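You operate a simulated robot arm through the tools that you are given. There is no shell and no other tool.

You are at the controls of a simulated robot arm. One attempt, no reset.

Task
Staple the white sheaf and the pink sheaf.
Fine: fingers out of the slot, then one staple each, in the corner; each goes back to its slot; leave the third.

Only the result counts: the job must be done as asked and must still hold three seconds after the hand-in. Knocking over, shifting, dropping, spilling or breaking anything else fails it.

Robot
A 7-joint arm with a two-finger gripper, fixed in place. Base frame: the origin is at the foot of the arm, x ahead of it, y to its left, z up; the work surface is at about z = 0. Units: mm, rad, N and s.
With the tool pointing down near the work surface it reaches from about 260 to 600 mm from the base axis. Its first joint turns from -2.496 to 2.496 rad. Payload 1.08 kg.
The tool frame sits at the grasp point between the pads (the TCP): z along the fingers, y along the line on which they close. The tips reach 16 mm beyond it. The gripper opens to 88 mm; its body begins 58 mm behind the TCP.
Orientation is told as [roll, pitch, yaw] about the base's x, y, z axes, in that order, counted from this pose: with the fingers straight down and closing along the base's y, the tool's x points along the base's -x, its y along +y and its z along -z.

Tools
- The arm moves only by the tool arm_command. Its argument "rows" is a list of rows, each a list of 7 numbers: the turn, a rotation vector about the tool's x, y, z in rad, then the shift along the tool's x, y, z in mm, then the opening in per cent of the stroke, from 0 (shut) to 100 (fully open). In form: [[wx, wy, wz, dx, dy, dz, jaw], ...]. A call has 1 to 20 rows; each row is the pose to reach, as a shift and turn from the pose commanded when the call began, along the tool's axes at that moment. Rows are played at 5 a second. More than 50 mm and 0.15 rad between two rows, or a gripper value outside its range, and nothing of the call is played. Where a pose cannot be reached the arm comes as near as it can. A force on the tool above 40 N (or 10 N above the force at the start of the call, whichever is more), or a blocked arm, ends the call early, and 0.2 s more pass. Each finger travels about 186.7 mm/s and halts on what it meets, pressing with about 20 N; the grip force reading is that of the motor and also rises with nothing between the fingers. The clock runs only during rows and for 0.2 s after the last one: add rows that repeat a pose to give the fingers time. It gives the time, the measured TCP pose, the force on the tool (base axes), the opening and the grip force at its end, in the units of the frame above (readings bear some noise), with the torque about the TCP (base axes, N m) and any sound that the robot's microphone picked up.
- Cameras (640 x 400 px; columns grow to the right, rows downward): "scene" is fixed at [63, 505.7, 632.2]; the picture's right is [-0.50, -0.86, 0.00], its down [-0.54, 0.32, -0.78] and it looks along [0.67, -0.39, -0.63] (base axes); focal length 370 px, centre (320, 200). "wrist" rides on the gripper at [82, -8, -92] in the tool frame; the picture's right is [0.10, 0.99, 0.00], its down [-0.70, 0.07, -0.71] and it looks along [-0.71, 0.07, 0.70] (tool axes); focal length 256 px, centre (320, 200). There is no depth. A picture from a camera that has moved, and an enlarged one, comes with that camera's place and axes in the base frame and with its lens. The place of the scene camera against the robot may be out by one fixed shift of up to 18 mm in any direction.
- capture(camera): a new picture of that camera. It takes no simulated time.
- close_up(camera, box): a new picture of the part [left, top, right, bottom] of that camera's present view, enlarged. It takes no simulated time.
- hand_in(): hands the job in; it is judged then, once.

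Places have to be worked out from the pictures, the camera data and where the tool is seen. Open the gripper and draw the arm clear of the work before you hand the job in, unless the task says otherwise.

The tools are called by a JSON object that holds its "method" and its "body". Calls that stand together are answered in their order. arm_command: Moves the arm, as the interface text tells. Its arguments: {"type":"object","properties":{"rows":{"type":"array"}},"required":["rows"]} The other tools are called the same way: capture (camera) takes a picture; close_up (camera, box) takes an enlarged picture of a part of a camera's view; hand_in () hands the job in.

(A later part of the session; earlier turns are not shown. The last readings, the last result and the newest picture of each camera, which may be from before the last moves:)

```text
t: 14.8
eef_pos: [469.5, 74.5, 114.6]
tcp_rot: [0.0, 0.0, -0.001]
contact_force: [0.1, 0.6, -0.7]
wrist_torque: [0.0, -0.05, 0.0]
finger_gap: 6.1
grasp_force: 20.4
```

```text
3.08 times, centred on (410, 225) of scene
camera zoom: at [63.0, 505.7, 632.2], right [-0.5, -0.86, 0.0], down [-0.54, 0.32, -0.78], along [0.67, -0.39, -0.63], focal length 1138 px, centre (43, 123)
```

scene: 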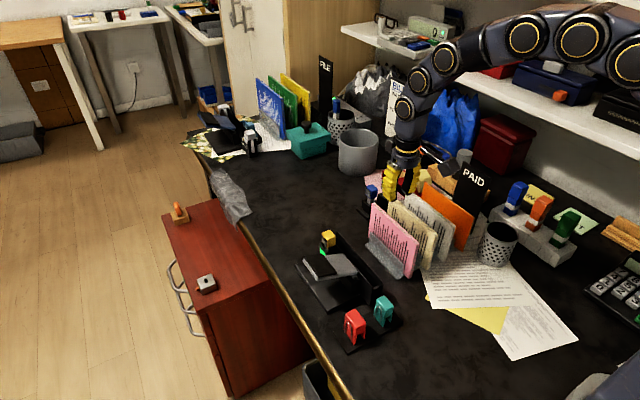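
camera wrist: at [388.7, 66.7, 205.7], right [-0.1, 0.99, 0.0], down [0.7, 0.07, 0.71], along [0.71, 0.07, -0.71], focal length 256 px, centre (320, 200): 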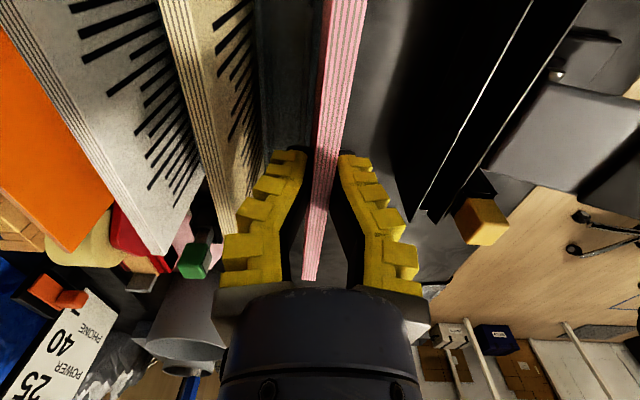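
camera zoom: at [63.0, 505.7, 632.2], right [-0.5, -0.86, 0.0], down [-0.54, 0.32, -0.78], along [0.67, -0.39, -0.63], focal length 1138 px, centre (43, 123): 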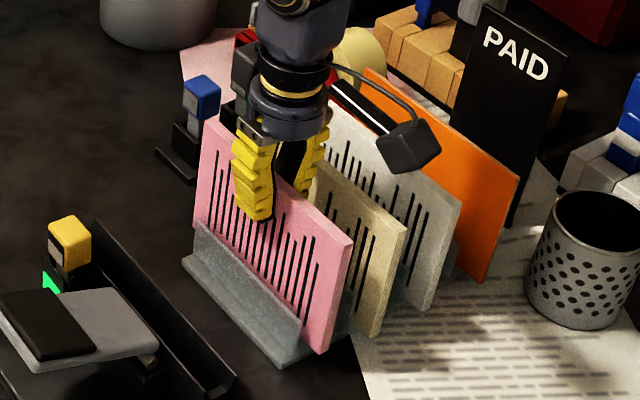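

The pink sheaf came up cleanly with no side force. I lift it to about z=180 (bottom edge at about 87) and carry it over the channel at y≈175, then look before lowering.

{"method": "arm_command", "body": {"rows": [[0, 0, 0, 0, 0, -20, 0], [0, 0, 0, 0, 0, -42, 0], [0, 0, 0, 0, 0, -65, 0], [0, 0, 0, 0, 15, -70, 0], [0, 0, 0, 0, 40, -70, 0], [0, 0, 0, 0, 65, -70, 0], [0, 0, 0, 0, 88, -70, 0], [0, 0, 0, 0, 100.5, -70, 0], [0, 0, 0, 0, 100.5, -70, 0]]}}

{"method": "capture", "body": {"camera": "wrist"}}

{"method": "close_up", "body": {"camera": "wrist", "box": [240, 0, 400, 130]}}

{"method": "close_up", "body": {"camera": "scene", "box": [290, 170, 430, 310]}}

```text
t: 16.8
eef_pos: [470.3, 175.1, 183.9]
tcp_rot: [0.001, 0.001, 0.0]
contact_force: [0.3, -0.5, -0.6]
wrist_torque: [0.0, 0.02, 0.02]
finger_gap: 6.1
grasp_force: 19.7
```

```text
taken
camera wrist: at [388.3, 167.2, 275.4], right [-0.1, 0.99, 0.0], down [0.7, 0.07, 0.71], along [0.71, 0.07, -0.71], focal length 256 px, centre (320, 200)
```

wrist: 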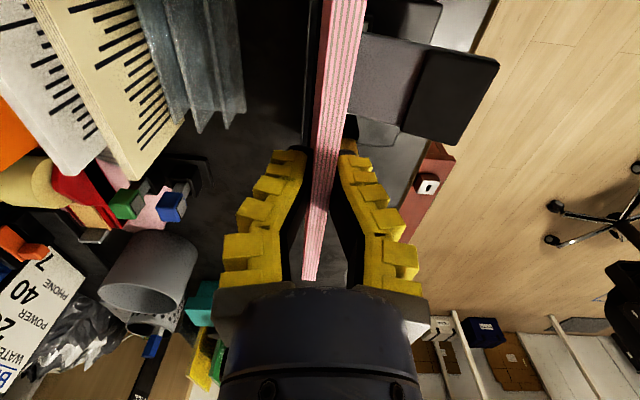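

```text
3.08 times, centred on (320, 65) of wrist
camera zoom: at [388.3, 167.2, 275.4], right [-0.1, 0.99, 0.0], down [0.7, 0.07, 0.71], along [0.71, 0.07, -0.71], focal length 788 px, centre (320, 615)
```

zoom: 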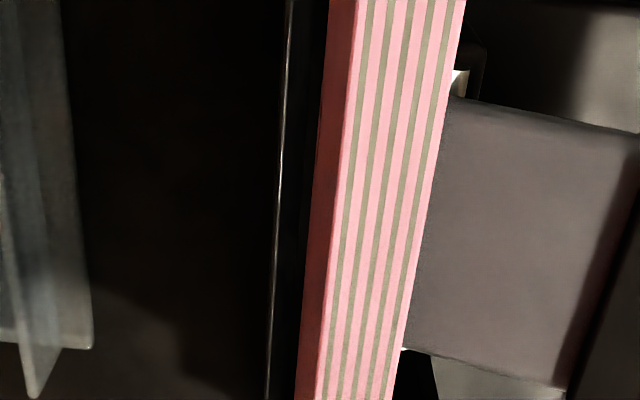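

```text
2.86 times, centred on (360, 240) of scene
camera zoom: at [63.0, 505.7, 632.2], right [-0.5, -0.86, 0.0], down [-0.54, 0.32, -0.78], along [0.67, -0.39, -0.63], focal length 1056 px, centre (206, 86)
```

zoom: 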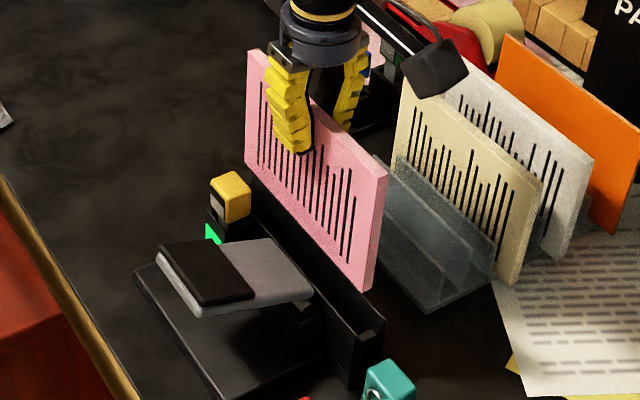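

The sheaf hovers over the channel. I zoom in on the near end, where both the sheaf's lower corner and the channel's end stop are visible, to check the relative alignment.

{"method": "close_up", "body": {"camera": "scene", "box": [355, 255, 405, 305]}}

{"method": "close_up", "body": {"camera": "scene", "box": [320, 210, 370, 260]}}

{"method": "close_up", "body": {"camera": "wrist", "box": [280, 0, 360, 50]}}

{"method": "close_up", "body": {"camera": "wrist", "box": [280, 100, 380, 200]}}

```text
8.00 times, centred on (380, 280) of scene
camera zoom: at [63.0, 505.7, 632.2], right [-0.5, -0.86, 0.0], down [-0.54, 0.32, -0.78], along [0.67, -0.39, -0.63], focal length 2958 px, centre (-160, -440)
```

zoom: 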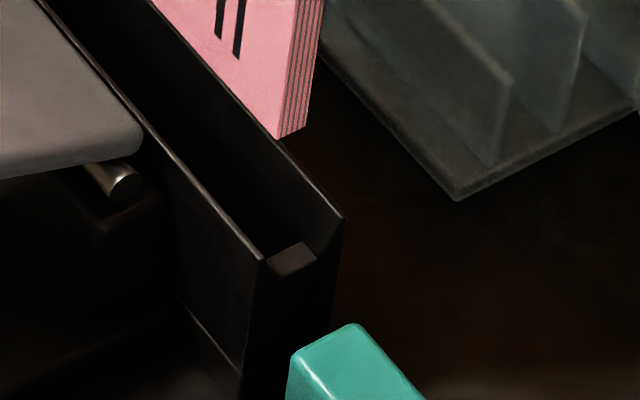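

```text
8.00 times, centred on (345, 235) of scene
camera zoom: at [63.0, 505.7, 632.2], right [-0.5, -0.86, 0.0], down [-0.54, 0.32, -0.78], along [0.67, -0.39, -0.63], focal length 2958 px, centre (120, -80)
```

zoom: 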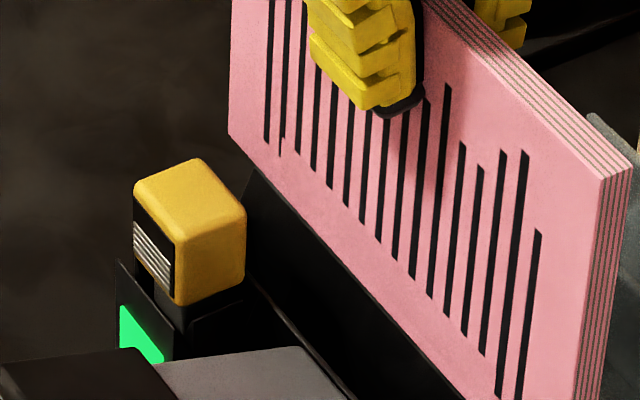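

```text
8.00 times, centred on (320, 25) of wrist
camera zoom: at [388.3, 167.2, 275.4], right [-0.1, 0.99, 0.0], down [0.7, 0.07, 0.71], along [0.71, 0.07, -0.71], focal length 2048 px, centre (320, 1600)
```

zoom: 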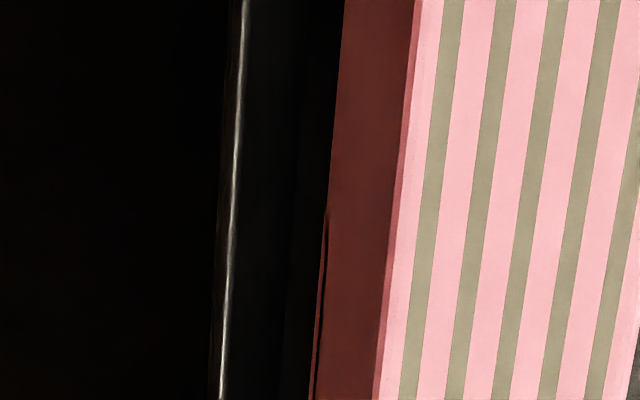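

```text
4.00 times, centred on (330, 150) of wrist
camera zoom: at [388.3, 167.2, 275.4], right [-0.1, 0.99, 0.0], down [0.7, 0.07, 0.71], along [0.71, 0.07, -0.71], focal length 1024 px, centre (280, 400)
```

zoom: 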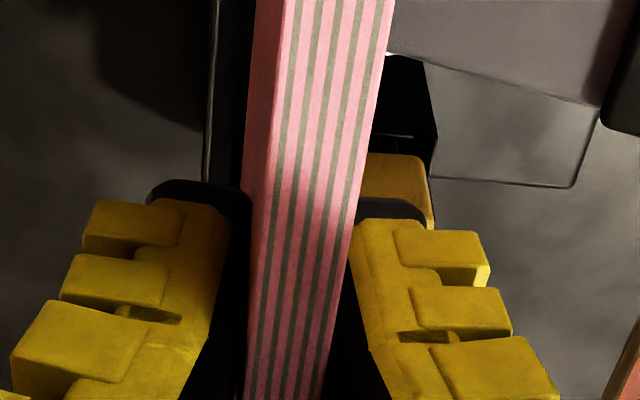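

Both cameras agree the sheaf is within about 1–2 mm of the channel's centreline, slightly toward +y. I shift about -1 mm in y and +3 mm in x, and lower until the bottom edge is just above the flared walls to check again.

{"method": "arm_command", "body": {"rows": [[0, 0, 0, -3, -1, 10, 0], [0, 0, 0, -3, -1, 20, 0], [0, 0, 0, -3, -1, 27, 0], [0, 0, 0, -3, -1, 27, 0]]}}

{"method": "close_up", "body": {"camera": "scene", "box": [355, 255, 405, 305]}}

{"method": "close_up", "body": {"camera": "scene", "box": [320, 220, 370, 270]}}

{"method": "close_up", "body": {"camera": "wrist", "box": [260, 0, 400, 100]}}

```text
t: 17.8
eef_pos: [473.0, 173.3, 156.4]
tcp_rot: [0.0, 0.0, -0.001]
contact_force: [0.3, 0.2, -1.5]
wrist_torque: [0.0, -0.01, 0.01]
finger_gap: 5.9
grasp_force: 19.4
```

```text
8.00 times, centred on (380, 280) of scene
camera zoom: at [63.0, 505.7, 632.2], right [-0.5, -0.86, 0.0], down [-0.54, 0.32, -0.78], along [0.67, -0.39, -0.63], focal length 2958 px, centre (-160, -440)
```

zoom: 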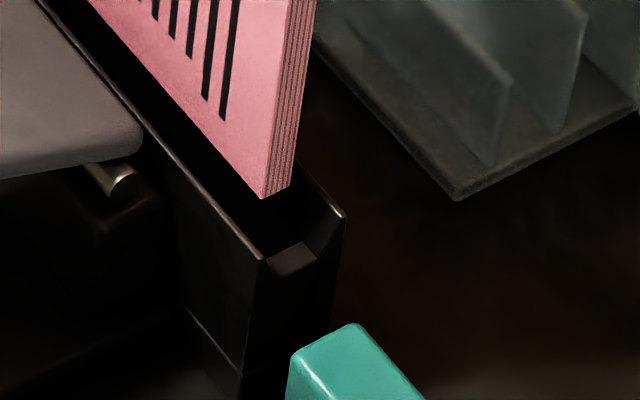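

```text
8.00 times, centred on (345, 245) of scene
camera zoom: at [63.0, 505.7, 632.2], right [-0.5, -0.86, 0.0], down [-0.54, 0.32, -0.78], along [0.67, -0.39, -0.63], focal length 2958 px, centre (120, -160)
```

zoom: 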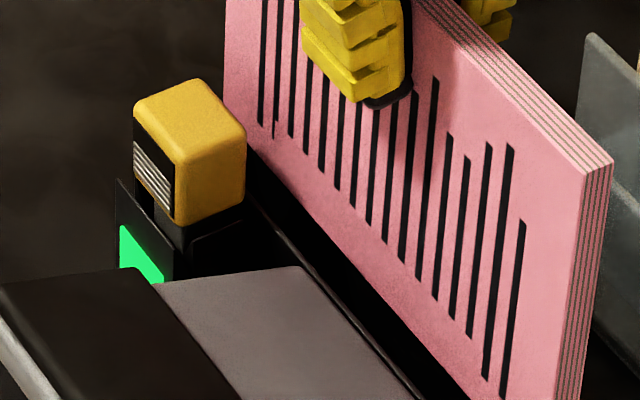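

```text
4.00 times, centred on (330, 50) of wrist
camera zoom: at [392.0, 165.9, 248.7], right [-0.1, 0.99, 0.0], down [0.7, 0.07, 0.71], along [0.71, 0.07, -0.71], focal length 1024 px, centre (280, 800)
```

zoom: 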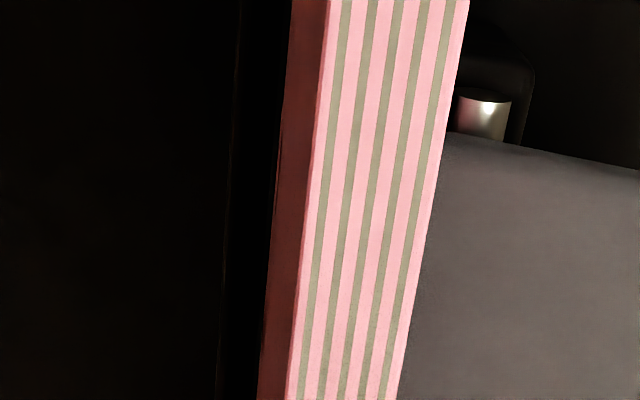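

Projecting the channel centreline to the sheaf's position puts it within about 0.5 mm of the sheaf. I lower it 25 mm into the slot and check the forces.

{"method": "arm_command", "body": {"rows": [[0, 0, 0, 0, 0, 5, 0], [0, 0, 0, 0, 0, 10, 0], [0, 0, 0, 0, 0, 15, 0], [0, 0, 0, 0, 0, 20, 0], [0, 0, 0, 0, 0, 25, 0], [0, 0, 0, 0, 0, 25, 0]]}}

{"method": "close_up", "body": {"camera": "scene", "box": [310, 220, 410, 310]}}

{"method": "capture", "body": {"camera": "wrist"}}

```text
t: 19.2
eef_pos: [473.8, 175.3, 133.3]
tcp_rot: [0.0, 0.0, -0.001]
contact_force: [-3.8, -0.3, 7.9]
wrist_torque: [0.04, -0.37, -0.01]
finger_gap: 5.9
grasp_force: 20.3
```

```text
4.44 times, centred on (360, 265) of scene
camera zoom: at [63.0, 505.7, 632.2], right [-0.5, -0.86, 0.0], down [-0.54, 0.32, -0.78], along [0.67, -0.39, -0.63], focal length 1643 px, centre (142, -89)
```

zoom: 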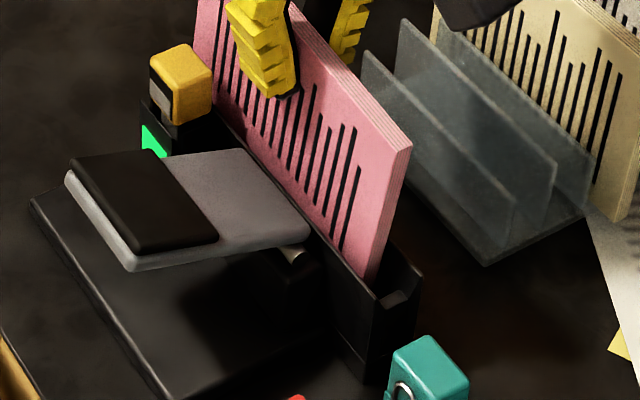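

```text
taken
camera wrist: at [392.0, 166.2, 224.2], right [-0.1, 0.99, 0.0], down [0.7, 0.07, 0.71], along [0.71, 0.07, -0.7], focal length 256 px, centre (320, 200)
```

wrist: 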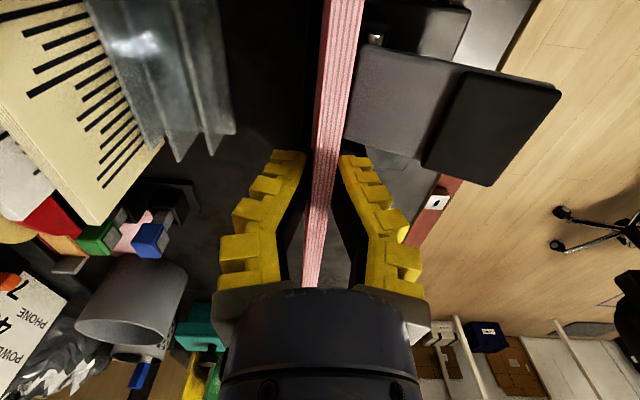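

The readings show 8 N up and a torque matching contact at the sheaf's far bottom corner: it is resting on the far end stop and has tilted a little in the grip. I lift back out and re-measure the tilt and the x position.

{"method": "arm_command", "body": {"rows": [[0, 0, 0, 0, 0, -8, 0], [0, 0, 0, 0, 0, -18, 0], [0, 0, 0, 0, 0, -32, 0], [0, 0, 0, 0, 0, -32, 0]]}}

{"method": "capture", "body": {"camera": "wrist"}}

{"method": "close_up", "body": {"camera": "scene", "box": [310, 200, 410, 300]}}

{"method": "close_up", "body": {"camera": "wrist", "box": [270, 240, 350, 300]}}

```text
t: 20.2
eef_pos: [473.2, 173.9, 164.1]
tcp_rot: [-0.001, 0.002, 0.0]
contact_force: [-0.2, -0.3, -1.6]
wrist_torque: [0.0, 0.02, -0.01]
finger_gap: 5.9
grasp_force: 20.1
```

```text
taken
camera wrist: at [391.6, 166.3, 255.7], right [-0.1, 0.99, 0.0], down [0.7, 0.07, 0.71], along [0.71, 0.07, -0.71], focal length 256 px, centre (320, 200)
```

wrist: 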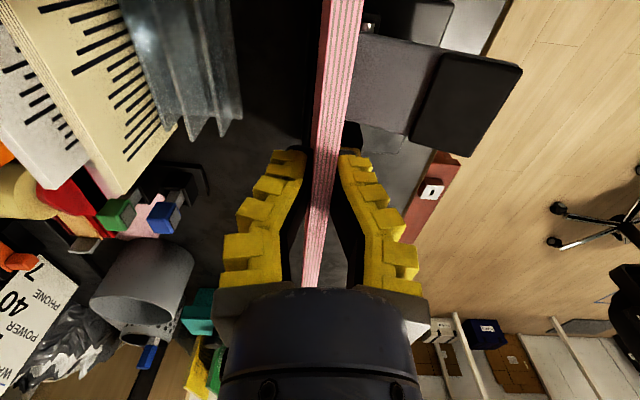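

```text
4.00 times, centred on (360, 250) of scene
camera zoom: at [63.0, 505.7, 632.2], right [-0.5, -0.86, 0.0], down [-0.54, 0.32, -0.78], along [0.67, -0.39, -0.63], focal length 1479 px, centre (160, 0)
```

zoom: 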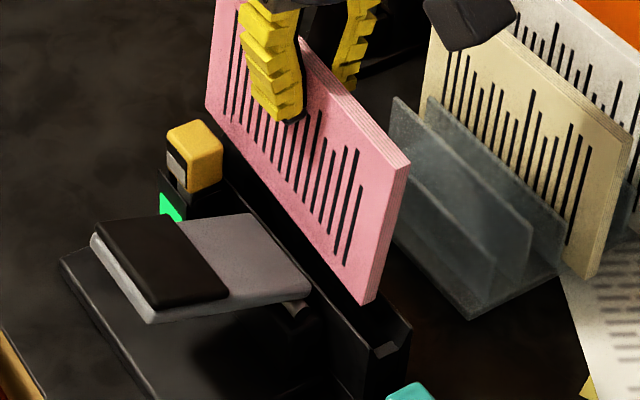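

```text
6.67 times, centred on (310, 270) of wrist
camera zoom: at [391.6, 166.3, 255.7], right [-0.1, 0.99, 0.0], down [0.7, 0.07, 0.71], along [0.71, 0.07, -0.71], focal length 1707 px, centre (387, -267)
```

zoom: 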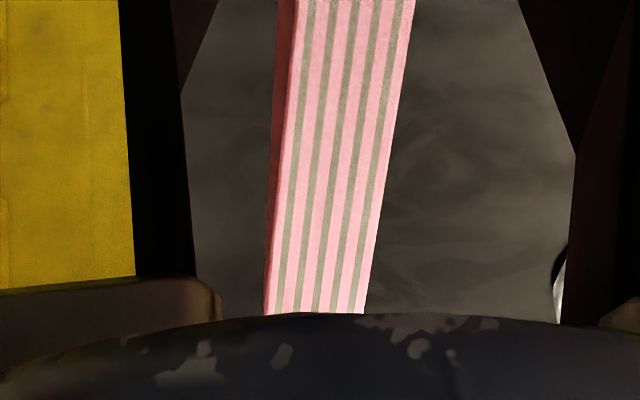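

The far top corner is now hidden behind the gripper body, which confirms a tilt. I zoom the scene camera to measure it.

{"method": "close_up", "body": {"camera": "scene", "box": [350, 230, 400, 290]}}

{"method": "close_up", "body": {"camera": "scene", "box": [315, 185, 375, 245]}}

{"method": "close_up", "body": {"camera": "wrist", "box": [280, 0, 380, 80]}}

```text
6.67 times, centred on (375, 260) of scene
camera zoom: at [63.0, 505.7, 632.2], right [-0.5, -0.86, 0.0], down [-0.54, 0.32, -0.78], along [0.67, -0.39, -0.63], focal length 2465 px, centre (-47, -200)
```

zoom: 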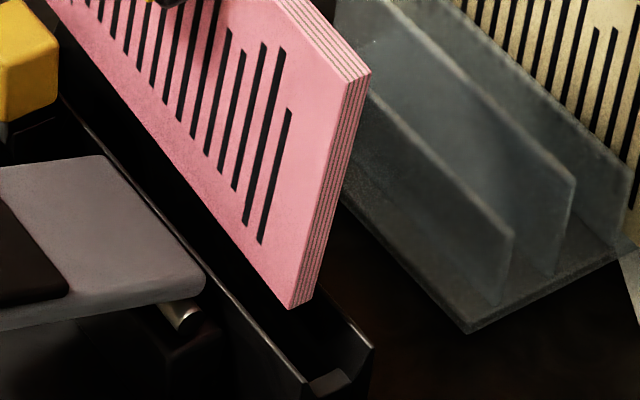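

```text
6.67 times, centred on (345, 215) of scene
camera zoom: at [63.0, 505.7, 632.2], right [-0.5, -0.86, 0.0], down [-0.54, 0.32, -0.78], along [0.67, -0.39, -0.63], focal length 2465 px, centre (153, 100)
```

zoom: 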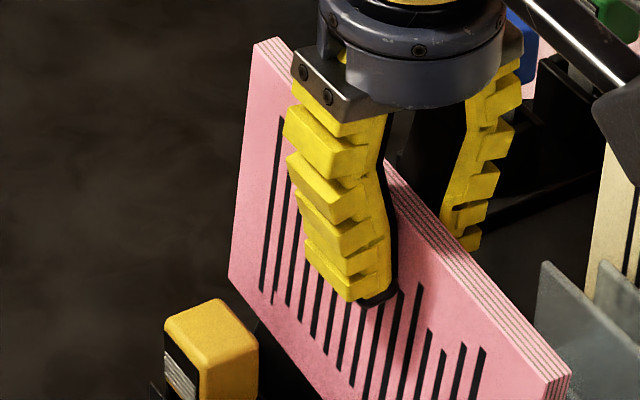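

```text
5.00 times, centred on (330, 40) of wrist
camera zoom: at [391.6, 166.3, 255.7], right [-0.1, 0.99, 0.0], down [0.7, 0.07, 0.71], along [0.71, 0.07, -0.71], focal length 1280 px, centre (270, 1000)
```

zoom: 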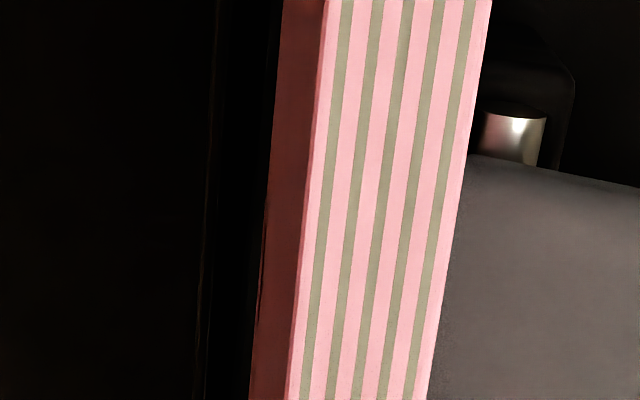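

The sheaf is tilted about 0.107 rad (far end up) and has slipped up a few mm. Before correcting it, I zoom hard on the near-end stop to see its true inner edge.

{"method": "close_up", "body": {"camera": "scene", "box": [366, 276, 386, 294]}}

{"method": "close_up", "body": {"camera": "scene", "box": [356, 266, 390, 296]}}

```text
16.00 times, centred on (376, 285) of scene
camera zoom: at [63.0, 505.7, 632.2], right [-0.5, -0.86, 0.0], down [-0.54, 0.32, -0.78], along [0.67, -0.39, -0.63], focal length 5916 px, centre (-576, -1160)
```

zoom: 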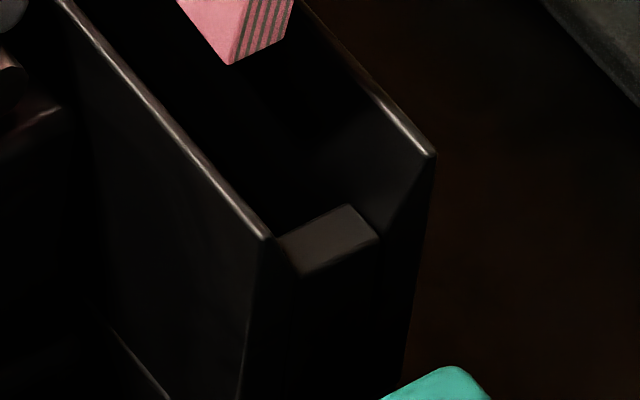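

```text
13.33 times, centred on (373, 281) of scene
camera zoom: at [63.0, 505.7, 632.2], right [-0.5, -0.86, 0.0], down [-0.54, 0.32, -0.78], along [0.67, -0.39, -0.63], focal length 4930 px, centre (-387, -880)
```

zoom: 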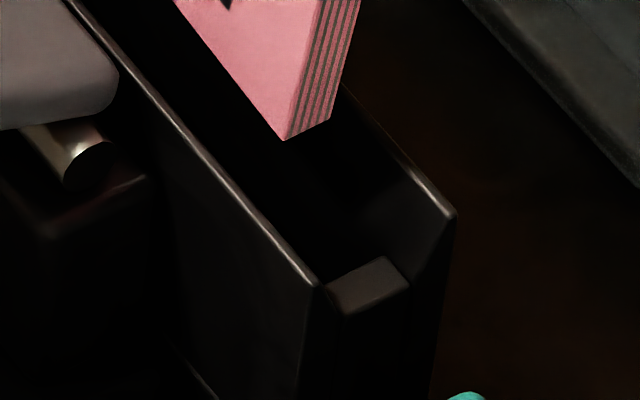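

The stop is about 6 mm thick, so the inner space is about 394–550 and the sheaf was simply too far +x. Rotating the tool by +0.107 about y levels the sheaf and also brings its centre back to x≈471, the channel's middle. I do that and verify.

{"method": "arm_command", "body": {"rows": [[0, 0.053, 0, 0, 0, 0, 0], [0, 0.107, 0, 0, 0, 0, 0], [0, 0.107, 0, 0, 0, 0, 0]]}}

{"method": "close_up", "body": {"camera": "scene", "box": [350, 230, 400, 290]}}

{"method": "close_up", "body": {"camera": "scene", "box": [315, 185, 375, 245]}}

{"method": "capture", "body": {"camera": "wrist"}}

```text
t: 21.0
eef_pos: [473.7, 174.1, 165.4]
tcp_rot: [-0.001, 0.108, -0.002]
contact_force: [-0.1, -0.2, -1.2]
wrist_torque: [0.0, 0.01, 0.0]
finger_gap: 5.9
grasp_force: 20.4
```

```text
6.67 times, centred on (375, 260) of scene
camera zoom: at [63.0, 505.7, 632.2], right [-0.5, -0.86, 0.0], down [-0.54, 0.32, -0.78], along [0.67, -0.39, -0.63], focal length 2465 px, centre (-47, -200)
```

zoom: 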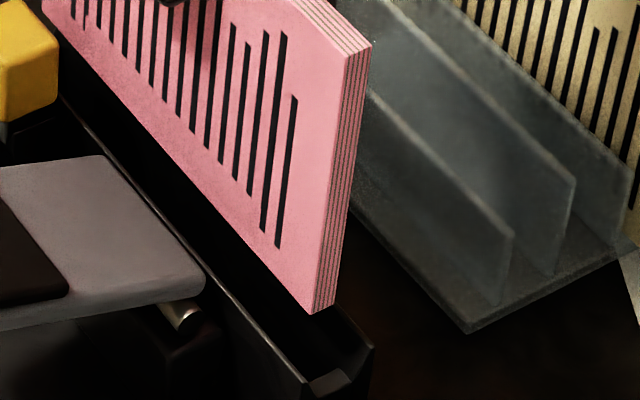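

```text
6.67 times, centred on (345, 215) of scene
camera zoom: at [63.0, 505.7, 632.2], right [-0.5, -0.86, 0.0], down [-0.54, 0.32, -0.78], along [0.67, -0.39, -0.63], focal length 2465 px, centre (153, 100)
```

zoom: 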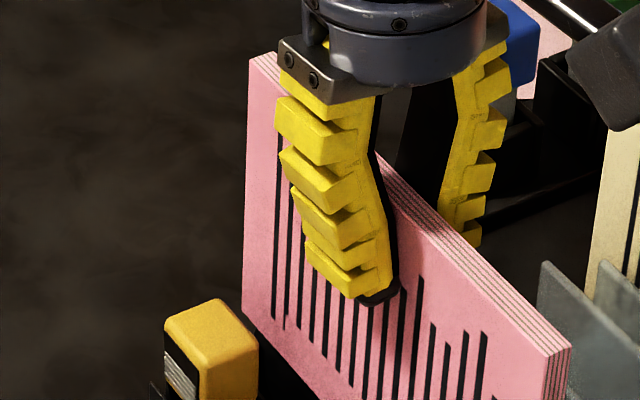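

```text
taken
camera wrist: at [402.4, 166.1, 264.0], right [-0.1, 0.99, 0.01], down [0.77, 0.07, 0.63], along [0.63, 0.07, -0.78], focal length 256 px, centre (320, 200)
```

wrist: 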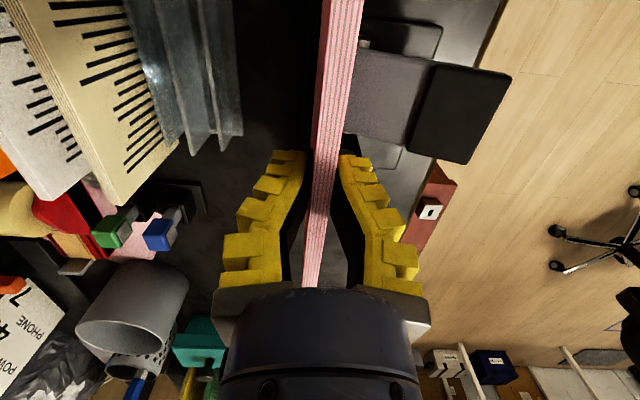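

The sheaf is level to about 0.01 rad, centred at x≈471.5, and about 0.3 mm off the channel's centreline. I lower it straight down (tool-frame components for the tilted tool) by 36 mm in small steps.

{"method": "arm_command", "body": {"rows": [[0, 0, 0, -0.75, 0, 6.96, 0], [0, 0, 0, -1.5, 0, 13.92, 0], [0, 0, 0, -2.14, 0, 19.89, 0], [0, 0, 0, -2.67, 0, 24.86, 0], [0, 0, 0, -3.2, 0, 29.83, 0], [0, 0, 0, -3.84, 0, 35.8, 0], [0, 0, 0, -3.84, 0, 35.8, 0]]}}

{"method": "close_up", "body": {"camera": "scene", "box": [320, 210, 400, 300]}}

```text
t: 22.6
eef_pos: [472.7, 172.9, 128.2]
tcp_rot: [-0.001, 0.106, 0.0]
contact_force: [-0.3, 0.0, -1.2]
wrist_torque: [0.01, 0.0, 0.01]
finger_gap: 6.0
grasp_force: 20.0
```

```text
4.44 times, centred on (360, 255) of scene
camera zoom: at [63.0, 505.7, 632.2], right [-0.5, -0.86, 0.0], down [-0.54, 0.32, -0.78], along [0.67, -0.39, -0.63], focal length 1643 px, centre (142, -44)
```

zoom: 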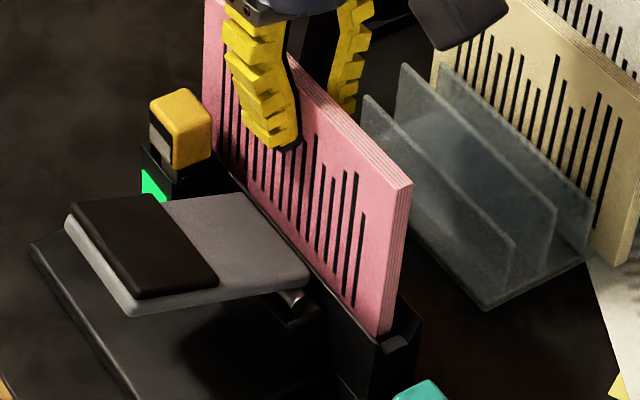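

No contact force at all and the sheaf is inside the slot with its bottom at z≈35. I continue down toward the floor in smaller steps.

{"method": "arm_command", "body": {"rows": [[0, 0, 0, -0.53, 0, 4.97, 0], [0, 0, 0, -1.07, 0, 9.94, 0], [0, 0, 0, -1.6, 0, 14.9, 0], [0, 0, 0, -1.92, 0, 17.9, 0], [0, 0, 0, -1.92, 0, 17.9, 0]]}}

{"method": "close_up", "body": {"camera": "scene", "box": [320, 210, 400, 300]}}

```text
t: 23.8
eef_pos: [472.7, 174.9, 110.8]
tcp_rot: [0.0, 0.108, -0.001]
contact_force: [-0.6, -0.1, -1.8]
wrist_torque: [0.02, -0.01, 0.01]
finger_gap: 6.0
grasp_force: 20.1
```

```text
4.44 times, centred on (360, 255) of scene
camera zoom: at [63.0, 505.7, 632.2], right [-0.5, -0.86, 0.0], down [-0.54, 0.32, -0.78], along [0.67, -0.39, -0.63], focal length 1643 px, centre (142, -44)
```

zoom: 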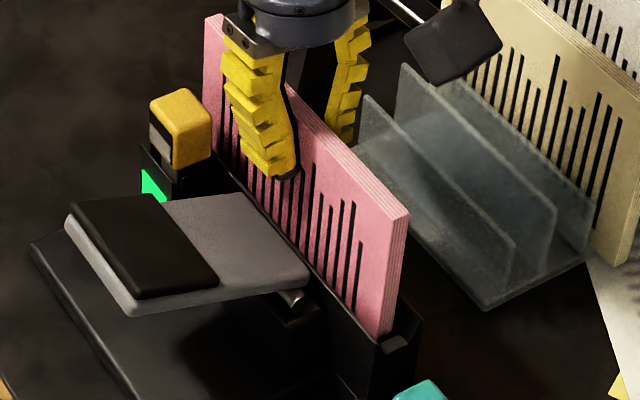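

Still free, with the bottom edge at about z≈17. I lower another 6 mm, then step until the floor is felt.

{"method": "arm_command", "body": {"rows": [[0, 0, 0, -0.21, 0, 1.99, 0], [0, 0, 0, -0.43, 0, 3.98, 0], [0, 0, 0, -0.64, 0, 5.97, 0], [0, 0, 0, -0.64, 0, 5.97, 0]]}}

```text
t: 24.8
eef_pos: [473.7, 175.2, 105.0]
tcp_rot: [-0.001, 0.106, -0.002]
contact_force: [-4.6, -0.2, 14.8]
wrist_torque: [0.02, 0.1, 0.0]
finger_gap: 5.9
grasp_force: 20.1
```

The floor is felt (15 N up, near-zero net torque), so the sheaf sits flat in the slot. I open the fingers just enough to clear it.

{"method": "arm_command", "body": {"rows": [[0, 0, 0, 0, 0, 0, 26], [0, 0, 0, 0, 0, 0, 26], [0, 0, 0, 0, 0, 0, 26]]}}

{"method": "capture", "body": {"camera": "wrist"}}

{"method": "close_up", "body": {"camera": "scene", "box": [320, 210, 400, 300]}}

```text
t: 25.6
eef_pos: [472.5, 173.6, 104.4]
tcp_rot: [0.001, 0.106, -0.002]
contact_force: [0.3, -0.2, 0.5]
wrist_torque: [0.01, 0.01, 0.01]
finger_gap: 27.8
grasp_force: 3.0
```

```text
taken
camera wrist: at [401.8, 166.0, 204.2], right [-0.1, 0.99, 0.01], down [0.77, 0.07, 0.63], along [0.63, 0.07, -0.78], focal length 256 px, centre (320, 200)
```

wrist: 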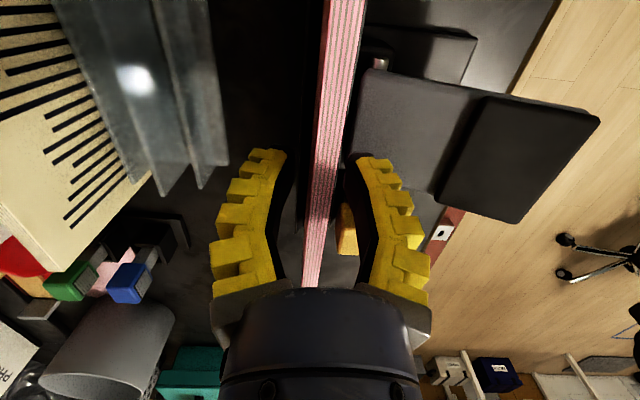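

```text
4.44 times, centred on (360, 255) of scene
camera zoom: at [63.0, 505.7, 632.2], right [-0.5, -0.86, 0.0], down [-0.54, 0.32, -0.78], along [0.67, -0.39, -0.63], focal length 1643 px, centre (142, -44)
```

zoom: 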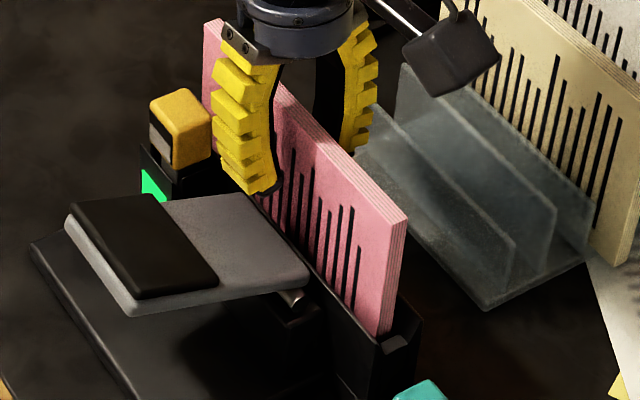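

The sheaf stands on its own between the open fingers. I rise straight up 70 mm, then level the tool again.

{"method": "arm_command", "body": {"rows": [[0, 0, 0, 1.07, 0, -9.94, 26], [0, 0, 0, 2.67, 0, -24.86, 26], [0, 0, 0, 4.8, 0, -44.7, 26], [0, 0, 0, 6.94, 0, -64.6, 26], [0, -0.053, 0, 9.08, 0, -84.5, 26], [0, -0.107, 0, 9.08, 0, -84.5, 26], [0, -0.107, 0, 9.08, 0, -84.5, 26]]}}

{"method": "capture", "body": {"camera": "wrist"}}

{"method": "close_up", "body": {"camera": "scene", "box": [320, 210, 400, 300]}}

```text
t: 27.2
eef_pos: [472.6, 174.9, 190.0]
tcp_rot: [0.0, -0.002, -0.001]
contact_force: [0.4, 0.1, -0.5]
wrist_torque: [0.0, 0.04, 0.0]
finger_gap: 27.9
grasp_force: 4.0
```

```text
taken
camera wrist: at [391.0, 166.5, 281.0], right [-0.1, 0.99, 0.0], down [0.7, 0.07, 0.71], along [0.71, 0.07, -0.7], focal length 256 px, centre (320, 200)
```

wrist: 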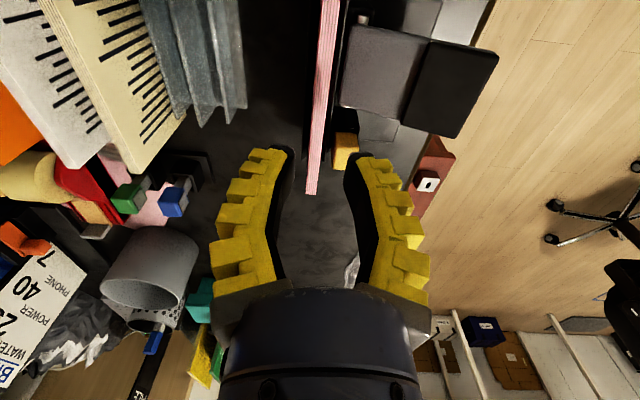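

```text
4.44 times, centred on (360, 255) of scene
camera zoom: at [63.0, 505.7, 632.2], right [-0.5, -0.86, 0.0], down [-0.54, 0.32, -0.78], along [0.67, -0.39, -0.63], focal length 1643 px, centre (142, -44)
```

zoom: 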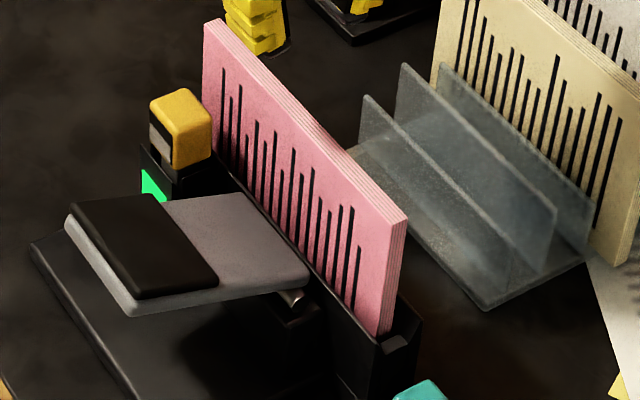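

The pink sheaf is seated upright in the slot and the fingers are out. I close the gripper and move over the black pad's centre (460, 266), stopping above it.

{"method": "arm_command", "body": {"rows": [[0, 0, 0, 4, 30, 0, 10], [0, 0, 0, 9, 62, 0, 0], [0, 0, 0, 13, 92, 0, 0], [0, 0, 0, 13, 92, 25, 0], [0, 0, 0, 13, 92, 50, 0], [0, 0, 0, 13, 92, 50, 0]]}}

{"method": "capture", "body": {"camera": "wrist"}}

{"method": "close_up", "body": {"camera": "scene", "box": [290, 180, 410, 300]}}

```text
t: 28.6
eef_pos: [460.8, 266.0, 139.7]
tcp_rot: [0.0, 0.0, -0.001]
contact_force: [-0.8, 0.2, 0.1]
wrist_torque: [-0.01, -0.01, -0.03]
finger_gap: 0.2
grasp_force: 20.2
```

```text
taken
camera wrist: at [379.6, 258.0, 231.1], right [-0.1, 0.99, 0.0], down [0.7, 0.07, 0.71], along [0.71, 0.07, -0.7], focal length 256 px, centre (320, 200)
```

wrist: 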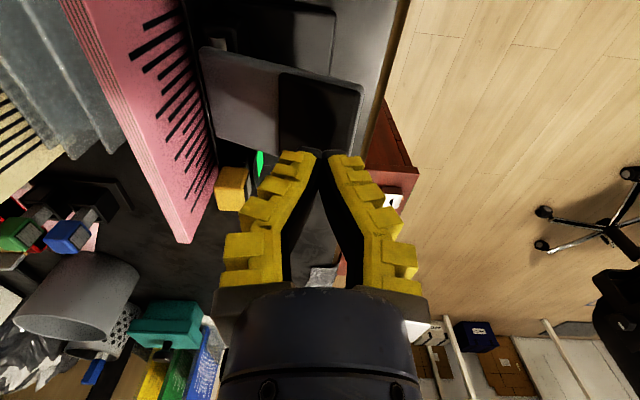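

```text
3.33 times, centred on (350, 240) of scene
camera zoom: at [63.0, 505.7, 632.2], right [-0.5, -0.86, 0.0], down [-0.54, 0.32, -0.78], along [0.67, -0.39, -0.63], focal length 1232 px, centre (220, 67)
```

zoom: 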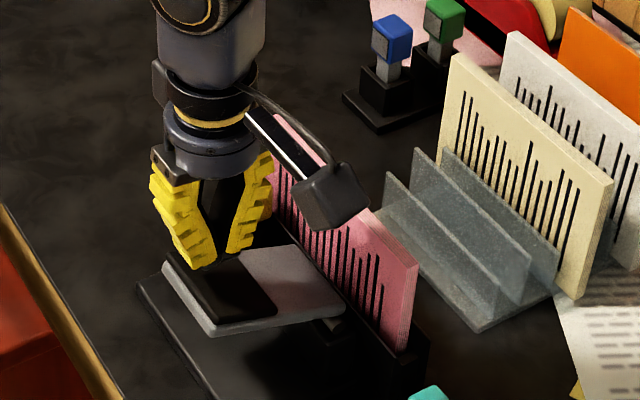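

The closed fingertips form a narrow nose over the pad. I press down in 5 mm steps, watching force and sound.

{"method": "arm_command", "body": {"rows": [[0, 0, 0, 0, 0, 10, 0], [0, 0, 0, 0, 0, 20, 0], [0, 0, 0, 0, 0, 25, 0], [0, 0, 0, 0, 0, 30, 0], [0, 0, 0, 0, 0, 33, 0]]}}

{"method": "close_up", "body": {"camera": "scene", "box": [290, 200, 410, 310]}}

```text
t: 29.8
eef_pos: [460.3, 265.1, 107.8]
tcp_rot: [0.002, -0.003, -0.001]
contact_force: [0.8, 1.8, 11.0]
wrist_torque: [0.14, -0.01, -0.01]
finger_gap: 0.1
grasp_force: 19.8
```

```text
3.64 times, centred on (350, 255) of scene
camera zoom: at [63.0, 505.7, 632.2], right [-0.5, -0.86, 0.0], down [-0.54, 0.32, -0.78], along [0.67, -0.39, -0.63], focal length 1344 px, centre (211, 0)
```

zoom: 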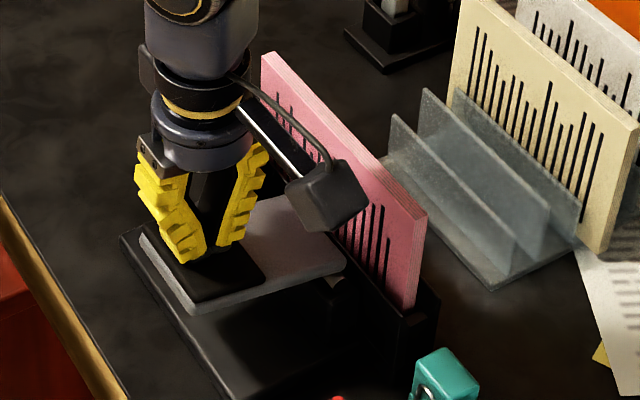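

Contact with 11 N and the lever is starting to move, no sound yet. I continue pressing in 4 mm steps.

{"method": "arm_command", "body": {"rows": [[0, 0, 0, 0, 0, 4, 0], [0, 0, 0, 0, 0, 8, 0], [0, 0, 0, 0, 0, 12, 0]]}}

{"method": "close_up", "body": {"camera": "scene", "box": [290, 200, 410, 310]}}

```text
t: 30.6
eef_pos: [459.5, 267.1, 95.2]
tcp_rot: [0.003, -0.002, 0.0]
contact_force: [-0.7, 5.6, 16.9]
wrist_torque: [0.13, 0.02, 0.01]
finger_gap: 6.0
grasp_force: 21.8
```

```text
3.64 times, centred on (350, 255) of scene
camera zoom: at [63.0, 505.7, 632.2], right [-0.5, -0.86, 0.0], down [-0.54, 0.32, -0.78], along [0.67, -0.39, -0.63], focal length 1344 px, centre (211, 0)
```

zoom: 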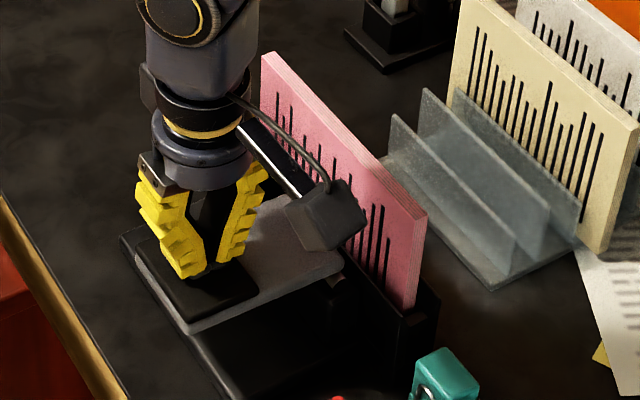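

The lever is going down smoothly (17 N), still no sound. I keep pressing.

{"method": "arm_command", "body": {"rows": [[0, 0, 0, 0, 0, 4, 0], [0, 0, 0, 0, 0, 7, 0], [0, 0, 0, 0, 0, 10, 0]]}}

{"method": "close_up", "body": {"camera": "scene", "box": [290, 200, 410, 310]}}

```text
t: 31.1
eef_pos: [460.5, 266.9, 93.3]
tcp_rot: [0.003, -0.004, 0.0]
contact_force: [-3.6, -2.4, 15.5]
wrist_torque: [0.05, 0.1, 0.0]
finger_gap: 5.9
grasp_force: 22.1
stopped in row 2: the force on the tool passed its limit at 45 N (the readings are from after the stop); the commanded pose is now the measured one
```

```text
3.64 times, centred on (350, 255) of scene
camera zoom: at [63.0, 505.7, 632.2], right [-0.5, -0.86, 0.0], down [-0.54, 0.32, -0.78], along [0.67, -0.39, -0.63], focal length 1344 px, centre (211, 0)
```

zoom: 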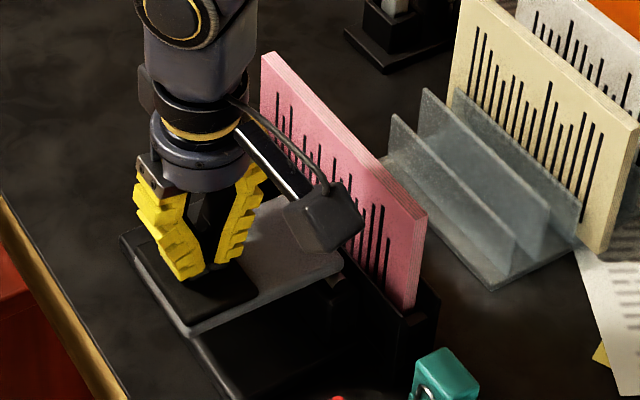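

A hard stop came at about TCP z=91 (45 N), but no sound was reported. I look at the lever's gap, the light and the head before deciding anything.

{"method": "close_up", "body": {"camera": "scene", "box": [310, 220, 390, 310]}}

{"method": "capture", "body": {"camera": "wrist"}}

{"method": "close_up", "body": {"camera": "wrist", "box": [170, 60, 390, 250]}}

```text
4.44 times, centred on (350, 265) of scene
camera zoom: at [63.0, 505.7, 632.2], right [-0.5, -0.86, 0.0], down [-0.54, 0.32, -0.78], along [0.67, -0.39, -0.63], focal length 1643 px, centre (187, -89)
```

zoom: 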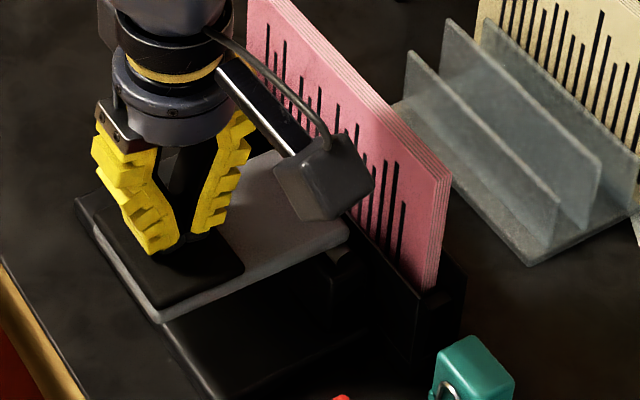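

```text
taken
camera wrist: at [379.2, 259.2, 185.1], right [-0.1, 0.99, 0.0], down [0.7, 0.07, 0.71], along [0.71, 0.08, -0.7], focal length 256 px, centre (320, 200)
```

wrist: 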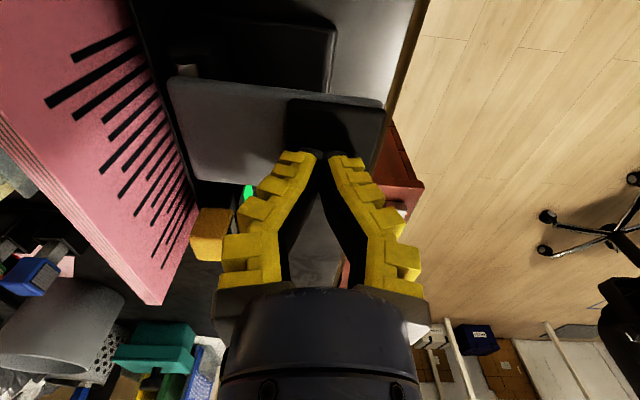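

```text
2.11 times, centred on (280, 155) of wrist
camera zoom: at [379.2, 259.2, 185.1], right [-0.1, 0.99, 0.0], down [0.7, 0.07, 0.71], along [0.71, 0.08, -0.7], focal length 539 px, centre (404, 295)
```

zoom: 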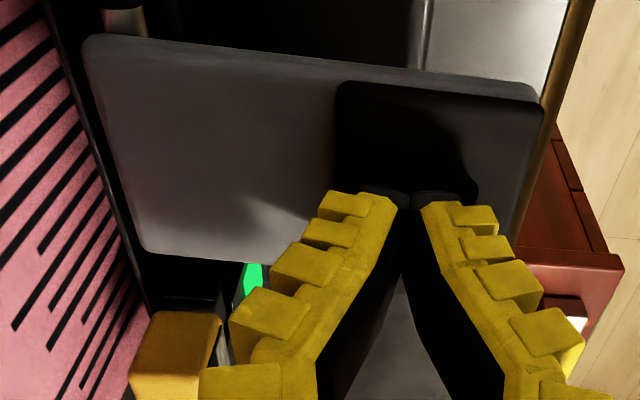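

The lever looks nearly horizontal, the light is still green and no sound was reported. I press slightly further with 0.7 mm steps to tell a hard stop from a firing point.

{"method": "arm_command", "body": {"rows": [[0, 0, 0, 0, 0, 0.7, 0], [0, 0, 0, 0, 0, 1.4, 0], [0, 0, 0, 0, 0, 1.4, 0]]}}

```text
t: 31.9
eef_pos: [459.6, 267.7, 92.4]
tcp_rot: [0.004, -0.006, -0.002]
contact_force: [-7.1, -0.5, 34.8]
wrist_torque: [0.08, 0.12, 0.04]
finger_gap: 6.2
grasp_force: 22.2
```

The contact is stiff (35 N, under 1 mm of travel), so the lever is at its end stop. I lift off straight up and inspect the head, light and sheaf for any change.

{"method": "arm_command", "body": {"rows": [[0, 0, 0, 0, 0, -10, 0], [0, 0, 0, 0, 0, -30, 0], [0, 0, 0, 0, 0, -60, 0], [0, 0, 0, 0, 0, -98, 0], [0, 0, 0, 0, 0, -98, 0]]}}

{"method": "close_up", "body": {"camera": "scene", "box": [310, 220, 390, 310]}}

{"method": "close_up", "body": {"camera": "scene", "box": [315, 225, 355, 265]}}

{"method": "capture", "body": {"camera": "wrist"}}

```text
t: 33.1
eef_pos: [460.4, 266.4, 189.2]
tcp_rot: [0.001, -0.001, 0.0]
contact_force: [1.4, -0.2, 0.5]
wrist_torque: [0.02, 0.0, 0.02]
finger_gap: 0.0
grasp_force: 22.0
```

```text
4.44 times, centred on (350, 265) of scene
camera zoom: at [63.0, 505.7, 632.2], right [-0.5, -0.86, 0.0], down [-0.54, 0.32, -0.78], along [0.67, -0.39, -0.63], focal length 1643 px, centre (187, -89)
```

zoom: 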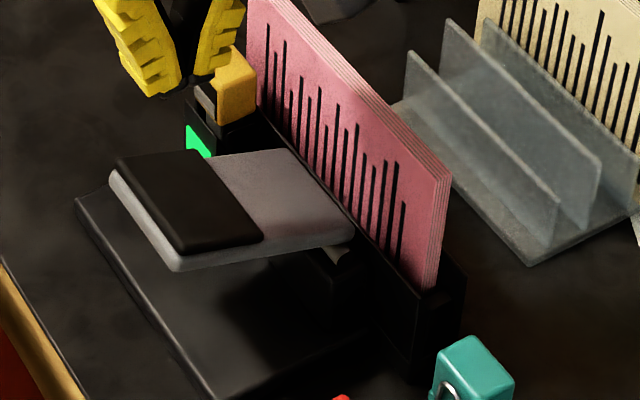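

```text
10.00 times, centred on (335, 245) of scene
camera zoom: at [63.0, 505.7, 632.2], right [-0.5, -0.86, 0.0], down [-0.54, 0.32, -0.78], along [0.67, -0.39, -0.63], focal length 3698 px, centre (170, -250)
```

zoom: 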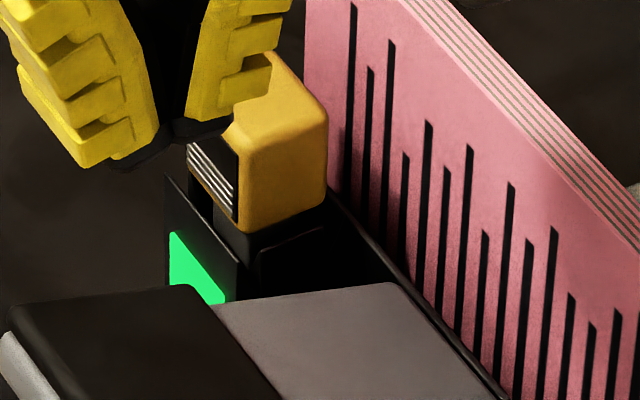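

```text
taken
camera wrist: at [378.8, 258.6, 281.0], right [-0.1, 0.99, 0.0], down [0.7, 0.07, 0.71], along [0.71, 0.07, -0.7], focal length 256 px, centre (320, 200)
```

wrist: 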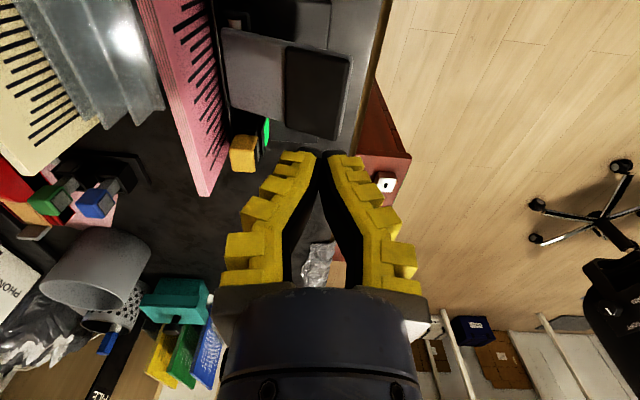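

The lever has sprung back. I zoom on the staple window to compare it with the earlier picture.

{"method": "close_up", "body": {"camera": "scene", "box": [325, 235, 350, 255]}}

{"method": "close_up", "body": {"camera": "wrist", "box": [190, 100, 290, 200]}}

```text
16.00 times, centred on (338, 245) of scene
camera zoom: at [63.0, 505.7, 632.2], right [-0.5, -0.86, 0.0], down [-0.54, 0.32, -0.78], along [0.67, -0.39, -0.63], focal length 5916 px, centre (40, -520)
```

zoom: 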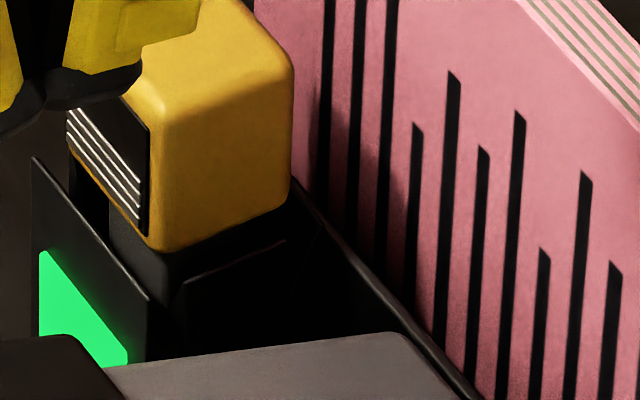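

```text
4.00 times, centred on (240, 150) of wrist
camera zoom: at [378.8, 258.6, 281.0], right [-0.1, 0.99, 0.0], down [0.7, 0.07, 0.71], along [0.71, 0.07, -0.7], focal length 1024 px, centre (640, 400)
```

zoom: 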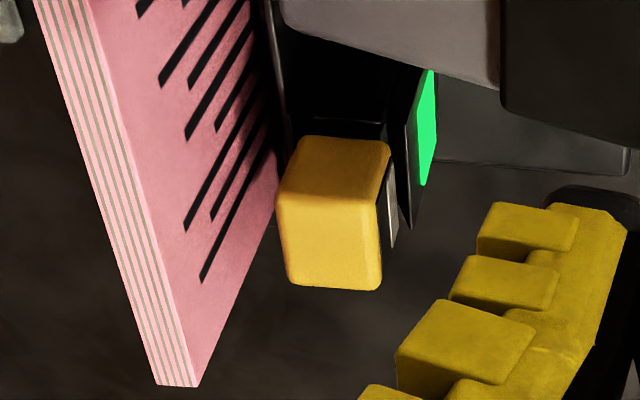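

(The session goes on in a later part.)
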